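You operate a simulated robot arm through the tools that you are given. There is no shell and no other tool. Be economical: measure what you need, move in short steps, check, and stop when the job is done.

Carry out the task below with a simulated robot arm. There is one attempt and no reset: what you move stays moved.

TASK
Take the green soap bar from the top of the long table and leave it on top of the sheet pack there. Then stack the 90 travel jar from the top of the long table on top of the 30 travel jar.
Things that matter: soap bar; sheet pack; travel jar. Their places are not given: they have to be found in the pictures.

It is judged by the outcome, as a careful person would: the job done as asked, and still so three seconds after it is handed in. It fails if anything else is knocked over, pushed out of place, dropped, spilled or broken.

THE ROBOT
A 7-joint arm with a two-finger parallel gripper, fixed in place. Base frame: the origin is at the foot of the arm, x ahead of it, y to its left, z up; the work surface is at about z = 0. Lengths are in m, angles in rad, forces in N, time in s.
With the tool pointing down near the work surface it reaches from about 0.22 to 0.58 m from the base axis. Its first joint turns from -1.152 to 1.152 rad. Payload 2.5 kg.
Tool frame: the origin (TCP) lies between the finger pads and is the grasp point; the fingertips stand 0.023 m ahead of it; z points along the fingers, y is the line along which they close. The gripper opens to 0.094 m. The fingers are 0.038 m wide and 0.01 m thick; the gripper's body (0.054 by 0.096 m) begins 0.039 m behind the TCP.
Orientation is that of the tool frame in the base frame, as a unit quaternion [x, y, z, w]. With the fingers straight down and closing along the base's y, the tool's x points along the base's -x, its y along +y and its z along -z.

THE INTERFACE
- The arm moves only by the tool send_rows. Its arguments are lists of equal length, an entry for each row: "delta_pos": the shift along the base's x, y, z in m, a list of three; "delta_rot": the turn, a rotation vector about the base's x, y, z in rad, a list of three; "claw": the gripper command, from -1 (fully open) to 1 (shut), values between in proportion. In form: {"delta_pos": [[dx, dy, dz], ...], "delta_rot": [[rx, ry, rz], ...], "claw": [claw, ...]}. A call has 1 to 10 rows; each row shifts and turns the commanded pose from where the row before left it. A row lasts 0.2 s, in which the tool goes at most 0.05 m and 0.15 rad; a call with a longer step from one row to the next is refused whole, and so is a gripper value outside its range. A pose out of reach is approached as far as the arm can. The call stops where the force on the tool passes 40 N (or 10 N more than at its start, if that is more) or the arm is blocked; 0.2 s more then pass. The fingers move at their own pace (about 0.108 m/s each) and stop on an object; they squeeze with about 43 N. The grip force told is the motor's: it shows also when the fingers shut on nothing. Time passes only in rows, and 0.2 s behind the last, so rows that do not move let the fingers close. It gives the time, the measured TCP pose, the force on the tool (base axes), the opening and the grip force at its end, in the units of the frame above (readings bear some noise).
- Cameras (640 x 400 px; columns grow to the right, rows downward): "scene" is fixed at [0.1046, -0.3957, 0.5495]; the picture's right is [0.93, -0.37, 0.00], its down [-0.19, -0.47, -0.86] and it looks along [0.32, 0.80, -0.51] (base axes); focal length 321 px, centre (320, 200). "wrist" rides on the gripper at [-0.039, 0, -0.044] in the tool frame; the picture's right is [0.00, -1.00, 0.00], its down [0.97, 0.00, -0.24] and it looks along [0.24, 0.00, 0.97] (tool axes); focal length 218 px, centre (320, 200).
- capture(camera): a new picture of that camera. No time passes.
- probe_pixels(camera, pixels): for up to 12 pixels [column, row] of the newest picture of that camera ("zoom" is the newest enlarged one), the place [x, y, z] in the base frame of the surface seen there, good to about 0.003 m. No time passes.
- zoom(camera, box): a new picture of the part [left, top, right, bottom] of that camera's present view, enlarged. No time passes.
- hand_in(): hands the job in; it is judged then, once.

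Work in short steps. Measure before you move; look again where a grasp or a placing could have gone wrong, and mend it. You have 80 turns and 54 pictures in all, the two below and enlarged ones among them. Open the gripper and draw the arm clear of the work before you hand the job in, unless the task says otherwise; then end with one line.

The tools are called after "Emit:" as name(argument=value, ...) on one line, values as JSON. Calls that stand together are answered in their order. send_rows: Moves the arm, as the interface text tells. Its arguments: {"type":"object","properties":{"delta_pos":{"type":"array"},"delta_rot":{"type":"array"},"claw":{"type":"array"}},"required":["delta_pos","delta_rot","claw"]} The other tools are called the same way: capture (camera) takes a picture; probe_pixels (camera, pixels) gives the place of the surface under pixels of a picture; zoom (camera, box) takes an enlarged picture of a part of a camera's view; hand_in () hands the job in.

At the start:

```text
time_s: 0.0
ee_pos: [0.3004, 0.1601, 0.2757]
ee_rot: [0.0, 1.0, 0.0, 0.0]
ft_force: [0.2, -0.3, -0.5]
finger_gap: 0.094
grasp_force: 0.1
```

scene: 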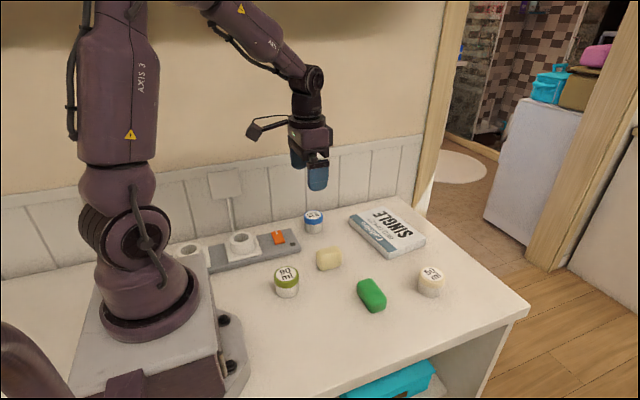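
wrist: 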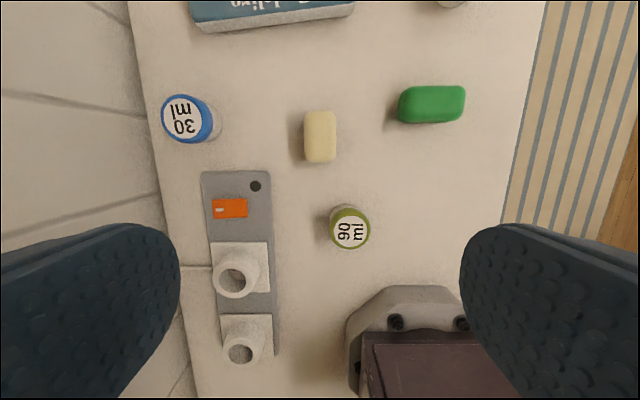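

The wrist view shows 30 ml (blue, at 187,118), 90 ml (green lid, at 350,230), soap (432,104) and the pack at the top. I zoom in on the scene and probe them.

Emit:
zoom(camera="scene", box=[240, 190, 480, 340])

Emit:
probe_pixels(camera="wrist", pixels=[[183, 118], [350, 230], [402, 104], [432, 104], [462, 102], [432, 90], [432, 118], [320, 135], [200, 15], [350, 5], [270, 10], [400, 180]])

Emit:
probe_pixels(camera="scene", pixels=[[313, 215], [287, 273], [371, 291], [432, 273], [350, 215], [387, 250], [425, 235], [385, 203], [386, 228], [365, 283], [378, 300], [330, 257]])

```text
2.67 times, centred on (360, 265) of scene
```

zoom: 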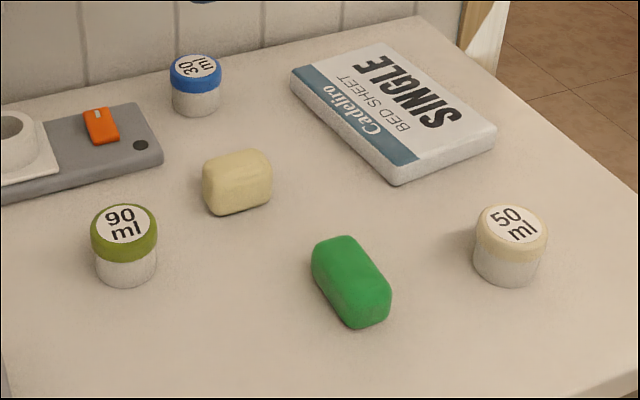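

```text
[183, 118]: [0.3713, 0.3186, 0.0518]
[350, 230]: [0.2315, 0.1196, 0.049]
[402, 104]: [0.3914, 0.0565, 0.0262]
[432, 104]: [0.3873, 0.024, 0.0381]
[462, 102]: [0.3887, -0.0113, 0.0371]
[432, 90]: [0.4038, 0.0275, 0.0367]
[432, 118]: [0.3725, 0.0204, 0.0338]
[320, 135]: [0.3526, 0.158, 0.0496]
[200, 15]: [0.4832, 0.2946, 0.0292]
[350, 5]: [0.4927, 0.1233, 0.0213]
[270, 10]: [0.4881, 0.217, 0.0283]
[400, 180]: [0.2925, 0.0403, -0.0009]
```

```text
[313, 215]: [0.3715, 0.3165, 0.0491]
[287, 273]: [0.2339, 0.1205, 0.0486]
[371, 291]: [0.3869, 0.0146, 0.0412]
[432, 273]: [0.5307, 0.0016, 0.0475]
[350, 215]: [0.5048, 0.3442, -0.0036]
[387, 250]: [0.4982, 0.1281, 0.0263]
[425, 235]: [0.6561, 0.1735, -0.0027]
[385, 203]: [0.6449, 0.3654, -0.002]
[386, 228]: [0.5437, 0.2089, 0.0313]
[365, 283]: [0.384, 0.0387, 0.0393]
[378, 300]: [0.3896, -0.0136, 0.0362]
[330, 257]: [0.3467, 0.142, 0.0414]
```

The soap lies along y, centred near (0.388, 0.022), about 0.04 m wide and with its top at 0.04. I measure the pack corners and jar edges before moving.

Emit:
probe_pixels(camera="zoom", pixels=[[296, 70], [390, 163], [492, 125], [385, 47], [390, 110], [320, 240], [345, 238], [385, 285], [350, 308], [352, 270], [195, 66], [122, 222]])

Emit:
send_rows(delta_pos=[[0.01, -0.014, 0], [0.01, -0.014, 0], [0.01, -0.014, 0], [0.01, -0.014, 0], [0.01, -0.014, 0], [0.01, -0.014, 0], [0.01, -0.014, 0], [0.01, -0.014, 0], [0.008, -0.014, -0.02], [0, -0.012, -0.03]], delta_rot=[[0, 0, 0.15], [0, 0, 0.15], [0, 0, 0.15], [0, 0, 0.15], [0, 0, 0.15], [0, 0, 0.15], [0, 0, 0.15], [0, 0, 0.15], [0, 0, 0.15], [0, 0, 0.15]], claw=[-1, -1, -1, -1, -1, -1, -1, -1, -1, -1])

Emit:
capture(camera="wrist")

```text
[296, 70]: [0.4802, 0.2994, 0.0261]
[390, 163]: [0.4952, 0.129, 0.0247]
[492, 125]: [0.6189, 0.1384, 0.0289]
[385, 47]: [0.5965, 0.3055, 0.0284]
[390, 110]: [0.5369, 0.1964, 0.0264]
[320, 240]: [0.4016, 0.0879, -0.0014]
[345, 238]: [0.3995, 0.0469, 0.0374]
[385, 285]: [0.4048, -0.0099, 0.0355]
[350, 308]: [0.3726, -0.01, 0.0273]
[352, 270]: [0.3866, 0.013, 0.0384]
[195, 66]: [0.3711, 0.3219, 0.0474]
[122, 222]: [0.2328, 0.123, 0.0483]
```

```text
time_s: 2.2
ee_pos: [0.3868, 0.0209, 0.2222]
ee_rot: [-0.682, 0.731, -0.001, 0.0]
ft_force: [0.0, 0.5, -1.0]
finger_gap: 0.0942
grasp_force: 0.1
```

```text
50 pictures are left
```

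wrist: 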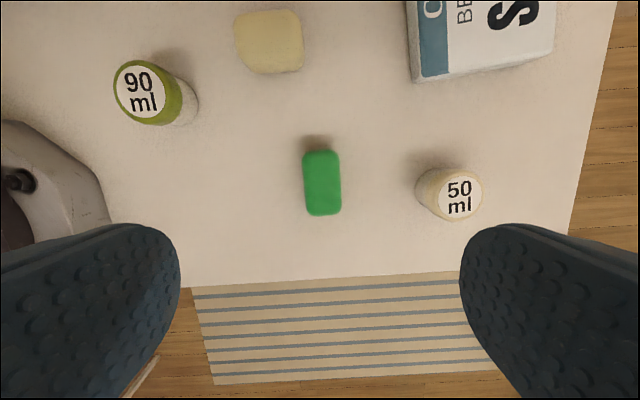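

The soap is centred and aligned between the fingers (column 322). I go down in two parts.

Emit:
send_rows(delta_pos=[[0, 0.001, -0.04], [0, 0, -0.04], [0, 0, -0.04], [0, 0, -0.03], [0, 0, -0.025], [0, 0, -0.02]], delta_rot=[[0, 0, 0], [0, 0, 0], [0, 0, 0], [0, 0, 0], [0, 0, 0], [0, 0, 0]], claw=[-1, -1, -1, -1, -1, -1])

Emit:
send_rows(delta_pos=[[0, 0, 0], [0, 0, 0], [0, 0, 0], [0, 0, 0]], delta_rot=[[0, 0, 0], [0, 0, 0], [0, 0, 0], [0, 0, 0]], claw=[1, 1, 1, 1])

Emit:
capture(camera="scene")

```text
time_s: 3.6
ee_pos: [0.3878, 0.0231, 0.0307]
ee_rot: [-0.681, 0.732, 0.0, 0.0]
ft_force: [-0.1, -0.2, -0.4]
finger_gap: 0.0941
grasp_force: 0.1
```

```text
time_s: 4.6
ee_pos: [0.3882, 0.0235, 0.0301]
ee_rot: [-0.681, 0.732, 0.001, 0.0]
ft_force: [-0.5, -0.8, 0.4]
finger_gap: 0.0415
grasp_force: 43.2
```

```text
49 pictures are left
```

scene: 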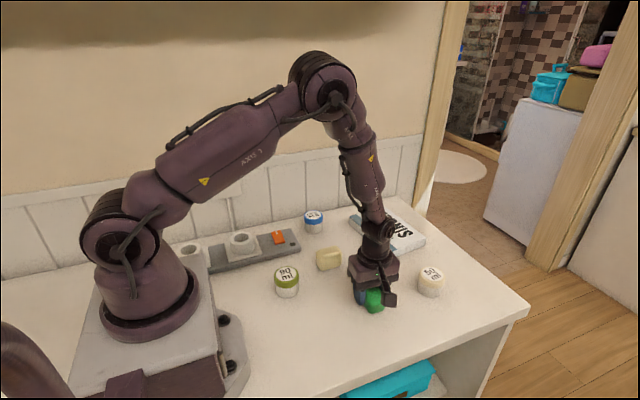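

The soap is held (gap 0.0415). I lift it and carry it over the pack to (0.53, 0.205).

Emit:
send_rows(delta_pos=[[0, 0, 0.04], [0, 0, 0.04], [0, 0, 0.03], [0.02, 0.026, 0], [0.02, 0.026, 0], [0.02, 0.026, 0], [0.02, 0.026, 0], [0.02, 0.026, 0], [0.021, 0.026, 0], [0.021, 0.026, 0]], delta_rot=[[0, 0, 0], [0, 0, 0], [0, 0, 0], [0, 0, 0], [0, 0, 0], [0, 0, 0], [0, 0, 0], [0, 0, 0], [0, 0, 0], [0, 0, 0]], claw=[1, 1, 1, 1, 1, 1, 1, 1, 1, 1])

Emit:
capture(camera="scene")

Emit:
capture(camera="wrist")

```text
time_s: 6.8
ee_pos: [0.5291, 0.2062, 0.1406]
ee_rot: [-0.681, 0.732, 0.0, -0.001]
ft_force: [-0.3, -0.5, -1.3]
finger_gap: 0.0418
grasp_force: 42.9
```

```text
48 pictures are left
```

scene: 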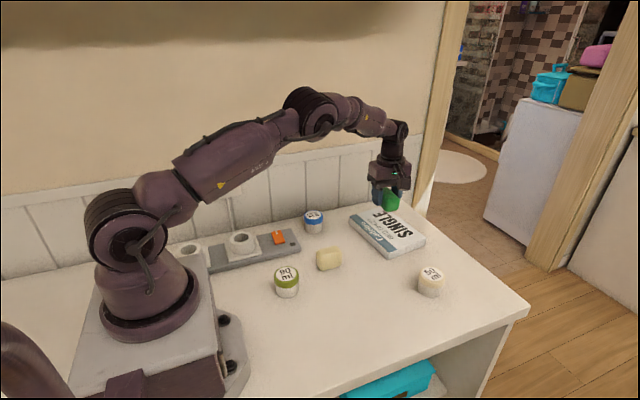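

```text
47 pictures are left
```

wrist: 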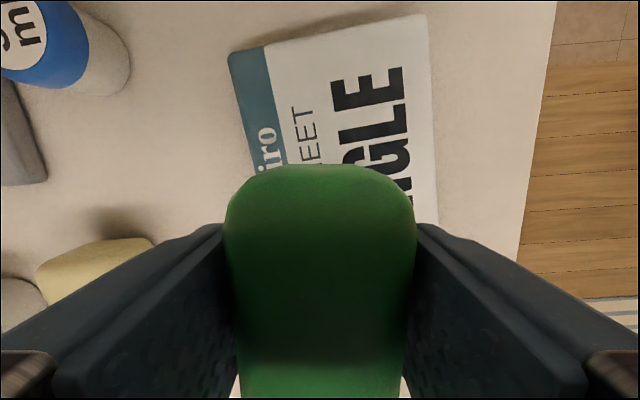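

The soap hangs over the pack. I shift it slightly toward the pack centre and lower it to just above the top.

Emit:
send_rows(delta_pos=[[0.002, 0.006, -0.025], [0, 0, -0.025], [0, 0, -0.015], [0, 0, -0.01]], delta_rot=[[0, 0, 0], [0, 0, 0], [0, 0, 0], [0, 0, 0]], claw=[1, 1, 1, 1])

Emit:
zoom(camera="scene", box=[320, 150, 480, 270])

```text
time_s: 7.8
ee_pos: [0.5322, 0.2114, 0.0664]
ee_rot: [-0.682, 0.732, 0.001, 0.0]
ft_force: [-0.3, -0.2, -1.4]
finger_gap: 0.0415
grasp_force: 42.6
```

```text
3.33 times, centred on (400, 210) of scene
```

zoom: 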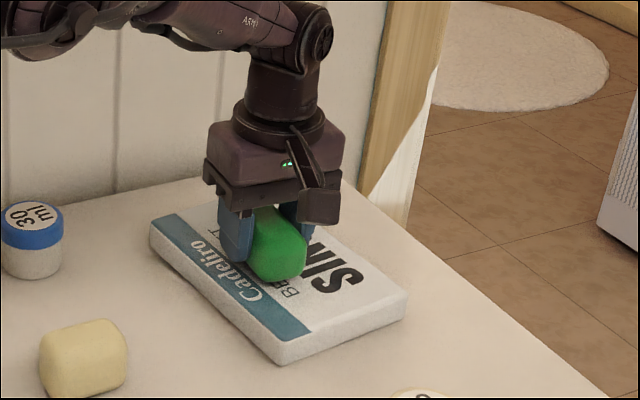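

It is well within the pack's outline. I lower it in 2 mm steps until there is contact.

Emit:
send_rows(delta_pos=[[0, 0, -0.002], [0, 0, -0.002], [0, 0, -0.001]], delta_rot=[[0, 0, 0], [0, 0, 0], [0, 0, 0]], claw=[1, 1, 1])

```text
time_s: 8.6
ee_pos: [0.5311, 0.2105, 0.0614]
ee_rot: [-0.681, 0.732, 0.0, 0.0]
ft_force: [1.2, -0.5, -0.2]
finger_gap: 0.0416
grasp_force: 42.9
```

Emit:
send_rows(delta_pos=[[0, 0, -0.001], [0, 0, 0]], delta_rot=[[0, 0, 0], [0, 0, 0]], claw=[1, 1])

```text
time_s: 9.2
ee_pos: [0.5328, 0.212, 0.0608]
ee_rot: [-0.681, 0.732, -0.001, 0.0]
ft_force: [-1.5, -0.6, 4.1]
finger_gap: 0.0415
grasp_force: 42.8
```

The vertical force has risen to 4 N, so the soap is touching the pack. I open gently and withdraw straight up.

Emit:
send_rows(delta_pos=[[0, 0, 0], [0, 0, 0], [0, 0, 0], [0, 0, 0.03], [0, 0, 0.04], [0, 0, 0.04]], delta_rot=[[0, 0, 0], [0, 0, 0], [0, 0, 0], [0, 0, 0], [0, 0, 0], [0, 0, 0]], claw=[0.0, -0.4, -0.6, -0.6, -0.6, -1])

Emit:
zoom(camera="scene", box=[320, 150, 480, 270])

Emit:
capture(camera="wrist")

```text
time_s: 10.6
ee_pos: [0.5322, 0.2095, 0.1699]
ee_rot: [-0.681, 0.732, 0.0, 0.0]
ft_force: [0.6, 1.9, -0.6]
finger_gap: 0.0942
grasp_force: 0.1
```

```text
3.33 times, centred on (400, 210) of scene
```

zoom: 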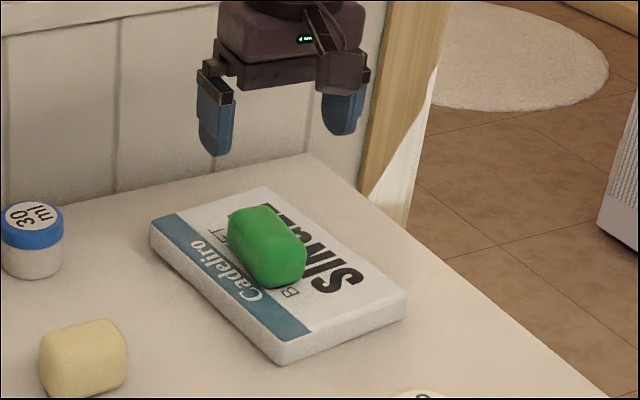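

```text
44 pictures are left
```

wrist: 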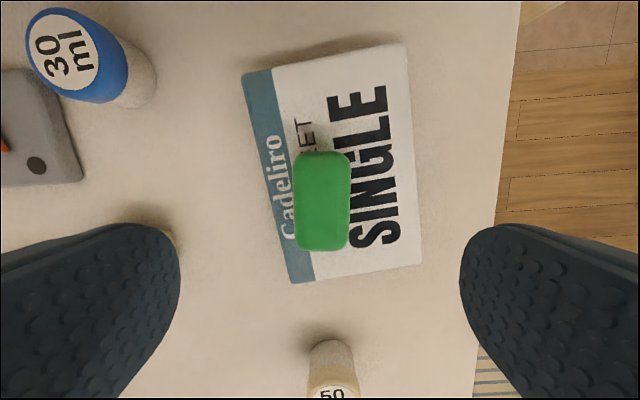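

The soap rests flat on the pack. Next I return the gripper to the original yaw and go above the 90 jar, probing the wall behind the 30 jar too.

Emit:
send_rows(delta_pos=[[-0.03, -0.009, 0.01], [-0.03, -0.009, 0.01], [-0.03, -0.009, 0], [-0.03, -0.009, 0], [-0.03, -0.009, 0], [-0.03, -0.009, 0], [-0.03, -0.009, 0], [-0.03, -0.009, 0], [-0.03, -0.009, 0], [-0.029, -0.008, 0]], delta_rot=[[0, 0, -0.15], [0, 0, -0.15], [0, 0, -0.15], [0, 0, -0.15], [0, 0, -0.15], [0, 0, -0.15], [0, 0, -0.15], [0, 0, -0.15], [0, 0, -0.15], [0, 0, -0.15]], claw=[-1, -1, -1, -1, -1, -1, -1, -1, -1, -1])

Emit:
capture(camera="wrist")

Emit:
capture(camera="scene")

Emit:
probe_pixels(camera="scene", pixels=[[313, 192], [313, 160], [313, 215], [287, 273], [328, 190], [241, 237], [305, 217], [321, 216]])

```text
time_s: 12.8
ee_pos: [0.2317, 0.1222, 0.1878]
ee_rot: [0.003, 1.0, 0.0, 0.0]
ft_force: [-0.2, 0.0, -0.3]
finger_gap: 0.094
grasp_force: 0.0
```

```text
43 pictures are left
```

wrist: 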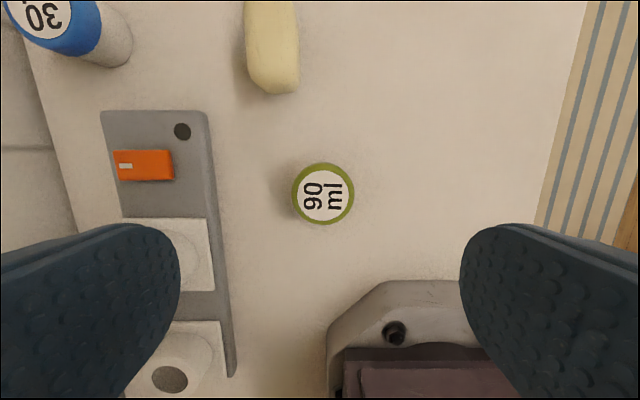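

```text
42 pictures are left
```

scene: 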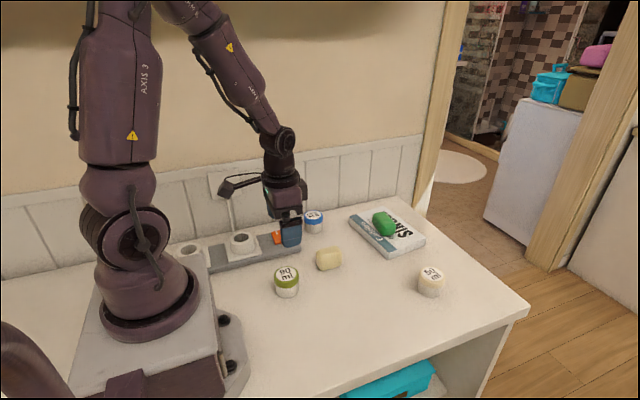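

```text
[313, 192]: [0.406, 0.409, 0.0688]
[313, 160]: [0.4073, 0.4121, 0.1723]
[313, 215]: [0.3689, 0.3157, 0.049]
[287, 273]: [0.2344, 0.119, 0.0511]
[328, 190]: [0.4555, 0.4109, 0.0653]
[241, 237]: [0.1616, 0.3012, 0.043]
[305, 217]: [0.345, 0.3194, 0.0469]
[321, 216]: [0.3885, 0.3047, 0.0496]
```

The wall is at y≈0.41, leaving enough room behind the 30 jar (y≈0.318). I measure the lids' edges and the mount close to the 90 jar.

Emit:
probe_pixels(camera="wrist", pixels=[[323, 194], [296, 194], [350, 194], [323, 168], [323, 219], [400, 285], [393, 332], [215, 200], [190, 250], [380, 370]])

Emit:
zoom(camera="scene", box=[260, 195, 340, 305])

```text
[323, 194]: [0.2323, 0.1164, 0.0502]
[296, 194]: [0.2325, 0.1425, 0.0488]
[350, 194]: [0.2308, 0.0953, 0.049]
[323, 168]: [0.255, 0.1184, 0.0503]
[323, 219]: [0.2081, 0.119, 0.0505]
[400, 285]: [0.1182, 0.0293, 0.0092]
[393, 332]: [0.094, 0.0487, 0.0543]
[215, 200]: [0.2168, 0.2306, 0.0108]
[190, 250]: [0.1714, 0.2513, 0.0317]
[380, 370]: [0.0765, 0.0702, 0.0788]
```

```text
3.64 times, centred on (300, 250) of scene
```

zoom: 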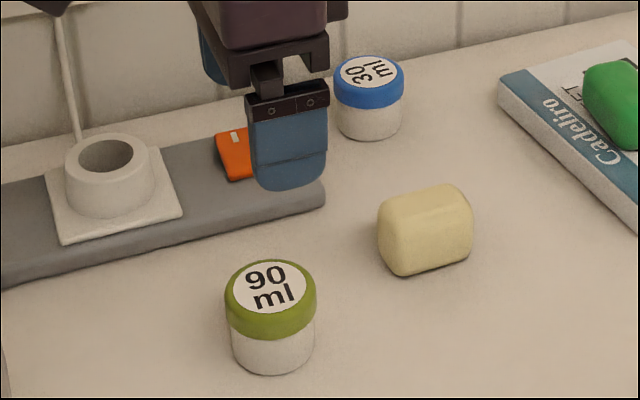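

The jar's centre is (0.2325, 0.119), 0.05 m wide and 0.05 m tall, with nothing nearby. I descend to TCP z≈0.031 and close.

Emit:
send_rows(delta_pos=[[0.001, -0.003, -0.04], [0, 0, -0.04], [0, 0, -0.03], [0, 0, -0.025], [0, 0, -0.022]], delta_rot=[[0, 0, 0], [0, 0, 0], [0, 0, 0], [0, 0, 0], [0, 0, 0]], claw=[-1, -1, -1, -1, -1])

Emit:
send_rows(delta_pos=[[0, 0, 0], [0, 0, 0], [0, 0, 0], [0, 0, 0]], delta_rot=[[0, 0, 0], [0, 0, 0], [0, 0, 0], [0, 0, 0]], claw=[1, 1, 1, 1])

Emit:
send_rows(delta_pos=[[0, 0, 0.02], [0, 0, 0.04], [0, 0, 0.04], [0, 0, 0.04]], delta_rot=[[0, 0, 0], [0, 0, 0], [0, 0, 0], [0, 0, 0]], claw=[1, 1, 1, 1])

Emit:
capture(camera="wrist")

Emit:
zoom(camera="scene", box=[220, 130, 380, 300])

```text
time_s: 14.0
ee_pos: [0.2328, 0.1181, 0.0323]
ee_rot: [0.0, 1.0, 0.0, 0.001]
ft_force: [0.5, -0.2, 0.0]
finger_gap: 0.0944
grasp_force: 0.0
```

```text
time_s: 15.0
ee_pos: [0.2335, 0.1189, 0.033]
ee_rot: [-0.001, 1.0, 0.0, 0.0]
ft_force: [0.8, 0.1, 0.0]
finger_gap: 0.0549
grasp_force: 42.5
```

```text
time_s: 16.0
ee_pos: [0.2345, 0.1207, 0.1759]
ee_rot: [0.0, 1.0, 0.0, -0.001]
ft_force: [-0.1, -0.2, -0.5]
finger_gap: 0.0552
grasp_force: 43.0
```

```text
40 pictures are left
```

wrist: 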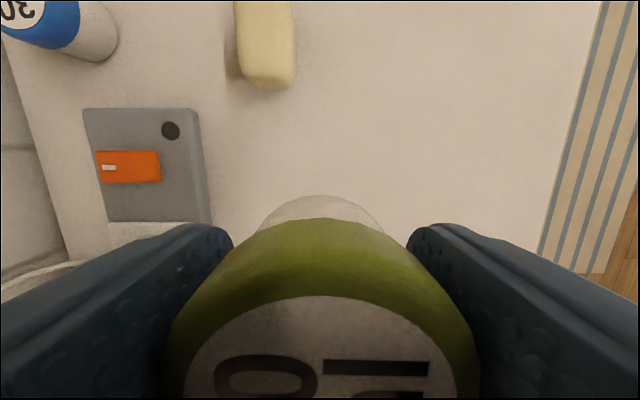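

```text
2.35 times, centred on (300, 215) of scene
```

zoom: 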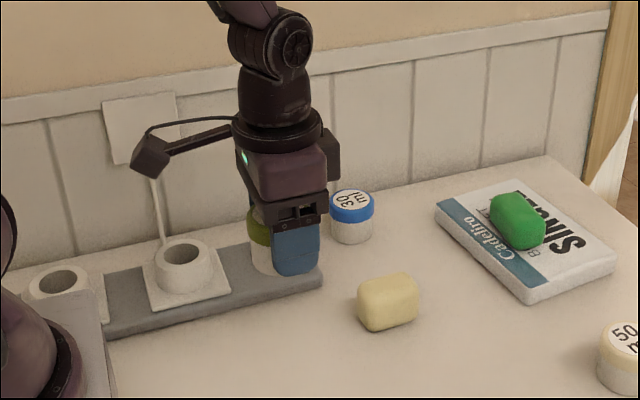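

The jar is held (gap 0.055, the lid's width). I move partway to view the 30 jar from the wrist and measure it well.

Emit:
send_rows(delta_pos=[[0.02, 0.04, 0], [0.02, 0.04, 0], [0.02, 0.04, 0], [0.01, 0.04, 0], [0.005, 0.03, 0]], delta_rot=[[0, 0, 0], [0, 0, 0], [0, 0, 0], [0, 0, 0], [0, 0, 0]], claw=[1, 1, 1, 1, 1])

Emit:
capture(camera="wrist")

```text
time_s: 17.2
ee_pos: [0.3103, 0.3106, 0.1744]
ee_rot: [0.0, 1.0, -0.001, 0.0]
ft_force: [-0.3, -0.6, -0.7]
finger_gap: 0.0547
grasp_force: 43.3
```

```text
38 pictures are left
```

wrist: 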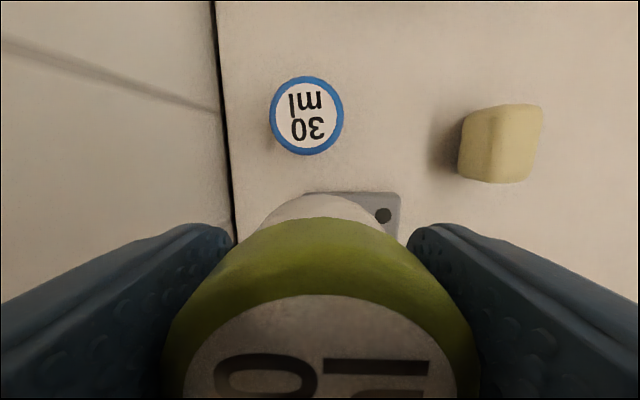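

Emit:
zoom(camera="wrist", box=[250, 60, 370, 170])

Emit:
probe_pixels(camera="wrist", pixels=[[307, 116], [273, 116], [340, 116], [307, 80], [307, 151], [320, 198], [320, 215], [320, 222], [320, 300], [320, 380], [190, 380], [460, 380]])

```text
3.64 times, centred on (310, 115) of wrist
```

zoom: 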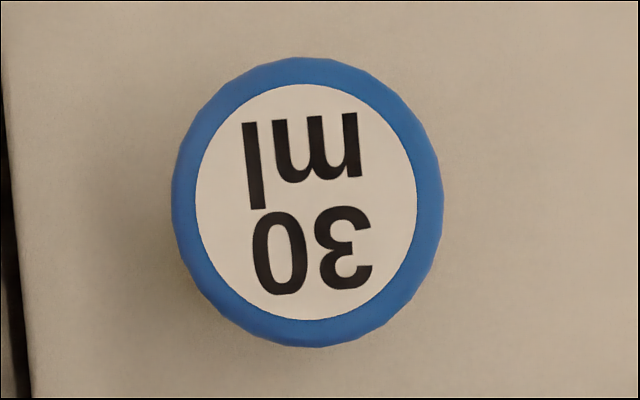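

```text
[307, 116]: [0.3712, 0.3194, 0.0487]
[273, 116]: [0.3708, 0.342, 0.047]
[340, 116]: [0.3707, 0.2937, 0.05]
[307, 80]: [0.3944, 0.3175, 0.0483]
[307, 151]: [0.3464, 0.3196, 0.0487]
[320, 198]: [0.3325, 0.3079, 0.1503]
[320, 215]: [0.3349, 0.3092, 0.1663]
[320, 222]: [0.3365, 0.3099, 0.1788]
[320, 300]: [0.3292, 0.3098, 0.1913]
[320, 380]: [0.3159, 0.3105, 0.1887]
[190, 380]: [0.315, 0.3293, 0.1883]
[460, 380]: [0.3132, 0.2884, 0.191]
```

The 30 jar's centre is (0.3707, 0.3185). The held jar is centred about 1 mm behind the TCP with its bottom about 32 mm below, so I move over the target and descend to just above it.

Emit:
send_rows(delta_pos=[[0.03, 0.0047, 0], [0.0325, 0.0047, 0], [0, 0, 0], [0, 0, -0.03], [0, 0, -0.03], [0, 0, -0.02], [0, 0, -0.005]], delta_rot=[[0, 0, 0], [0, 0, 0], [0, 0, 0], [0, 0, 0], [0, 0, 0], [0, 0, 0], [0, 0, 0]], claw=[1, 1, 1, 1, 1, 1, 1])

Emit:
zoom(camera="scene", box=[270, 160, 360, 250])

```text
time_s: 18.8
ee_pos: [0.3709, 0.3191, 0.0879]
ee_rot: [0.0, 1.0, 0.0, 0.0]
ft_force: [0.2, 0.3, -0.8]
finger_gap: 0.0549
grasp_force: 43.2
```

```text
4.44 times, centred on (315, 205) of scene
```

zoom: 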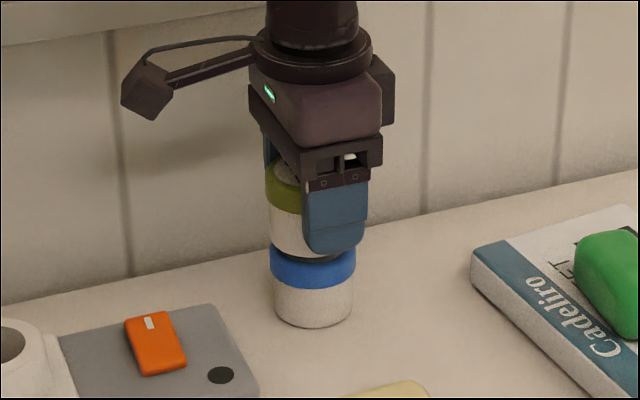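

The alignment looks good: the upper jar is centred on the blue lid within about 1 mm. I lower in small steps to contact.

Emit:
send_rows(delta_pos=[[0, 0, -0.002], [0, 0, -0.002], [0, 0, 0]], delta_rot=[[0, 0, 0], [0, 0, 0], [0, 0, 0]], claw=[1, 1, 1])

```text
time_s: 19.6
ee_pos: [0.3713, 0.3178, 0.0836]
ee_rot: [0.0, 1.0, 0.0, 0.0]
ft_force: [-0.2, 0.4, -0.7]
finger_gap: 0.0551
grasp_force: 42.4
```

Emit:
send_rows(delta_pos=[[0, 0, -0.001], [0, 0, 0]], delta_rot=[[0, 0, 0], [0, 0, 0]], claw=[1, 1])

```text
time_s: 20.2
ee_pos: [0.3719, 0.3179, 0.0839]
ee_rot: [0.001, 1.0, 0.0, 0.0]
ft_force: [0.6, -0.7, -0.5]
finger_gap: 0.0549
grasp_force: 42.9
```

Emit:
send_rows(delta_pos=[[0, 0, -0.001], [0, 0, 0]], delta_rot=[[0, 0, 0], [0, 0, 0]], claw=[1, 1])

```text
time_s: 20.8
ee_pos: [0.3727, 0.3177, 0.0823]
ee_rot: [0.001, 1.0, 0.0, 0.001]
ft_force: [-1.0, -2.7, 7.1]
finger_gap: 0.0549
grasp_force: 43.0
```

Contact is made (7 N). I open evenly, then rise straight up.

Emit:
send_rows(delta_pos=[[0, 0, 0], [0, 0, 0], [0, 0, 0], [0, 0, 0], [0, 0, 0.02], [0, 0, 0.03], [0, 0, 0.04], [0, 0, 0.04]], delta_rot=[[0, 0, 0], [0, 0, 0], [0, 0, 0], [0, 0, 0], [0, 0, 0], [0, 0, 0], [0, 0, 0], [0, 0, 0]], claw=[-0.25, -0.4, -0.7, -0.9, -0.9, -0.9, -0.9, -0.9])

Emit:
zoom(camera="scene", box=[270, 150, 360, 250])

```text
time_s: 22.6
ee_pos: [0.3703, 0.3193, 0.2136]
ee_rot: [0.0, 1.0, 0.0, 0.0]
ft_force: [0.7, -0.6, -0.4]
finger_gap: 0.0897
grasp_force: 0.0
```

```text
4.00 times, centred on (315, 200) of scene
```

zoom: 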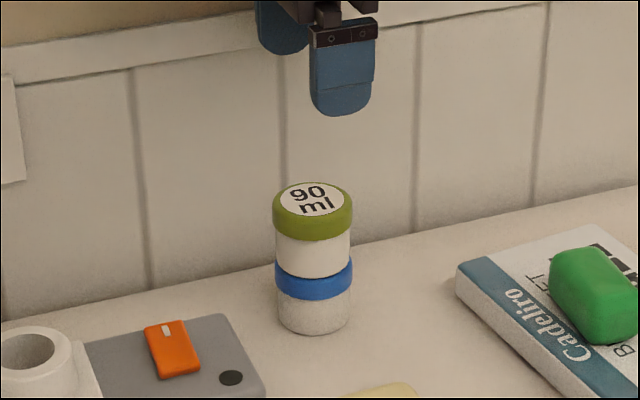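

The stack stands straight. I draw the arm clear and take a last look.

Emit:
send_rows(delta_pos=[[0, 0, 0.04], [-0.02, -0.04, 0.02], [-0.02, -0.04, 0], [-0.02, -0.04, 0], [-0.01, -0.04, 0], [0, 0, 0]], delta_rot=[[0, 0, 0], [0, 0, 0], [0, 0, 0], [0, 0, 0], [0, 0, 0], [0, 0, 0]], claw=[-1, -1, -1, -1, -1, -1])

Emit:
capture(camera="scene")

```text
time_s: 24.0
ee_pos: [0.3015, 0.1598, 0.2691]
ee_rot: [0.0, 1.0, 0.0, 0.0]
ft_force: [-0.5, 0.4, 0.1]
finger_gap: 0.0939
grasp_force: 0.0
```

```text
34 pictures are left
```

scene: 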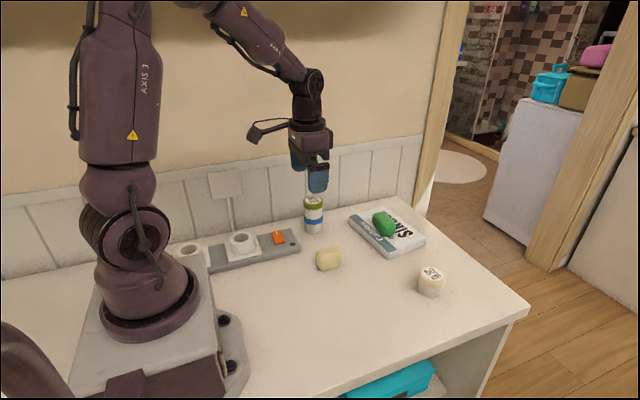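

The soap is on the pack, the jars are stacked, the other objects look unmoved and the arm is clear, so I hand in.

Emit:
hand_in()

```text
The job is handed in.
```

The job is handed in: the green soap bar is on top of the sheet pack, and the 90 travel jar is stacked on the 30 travel jar.
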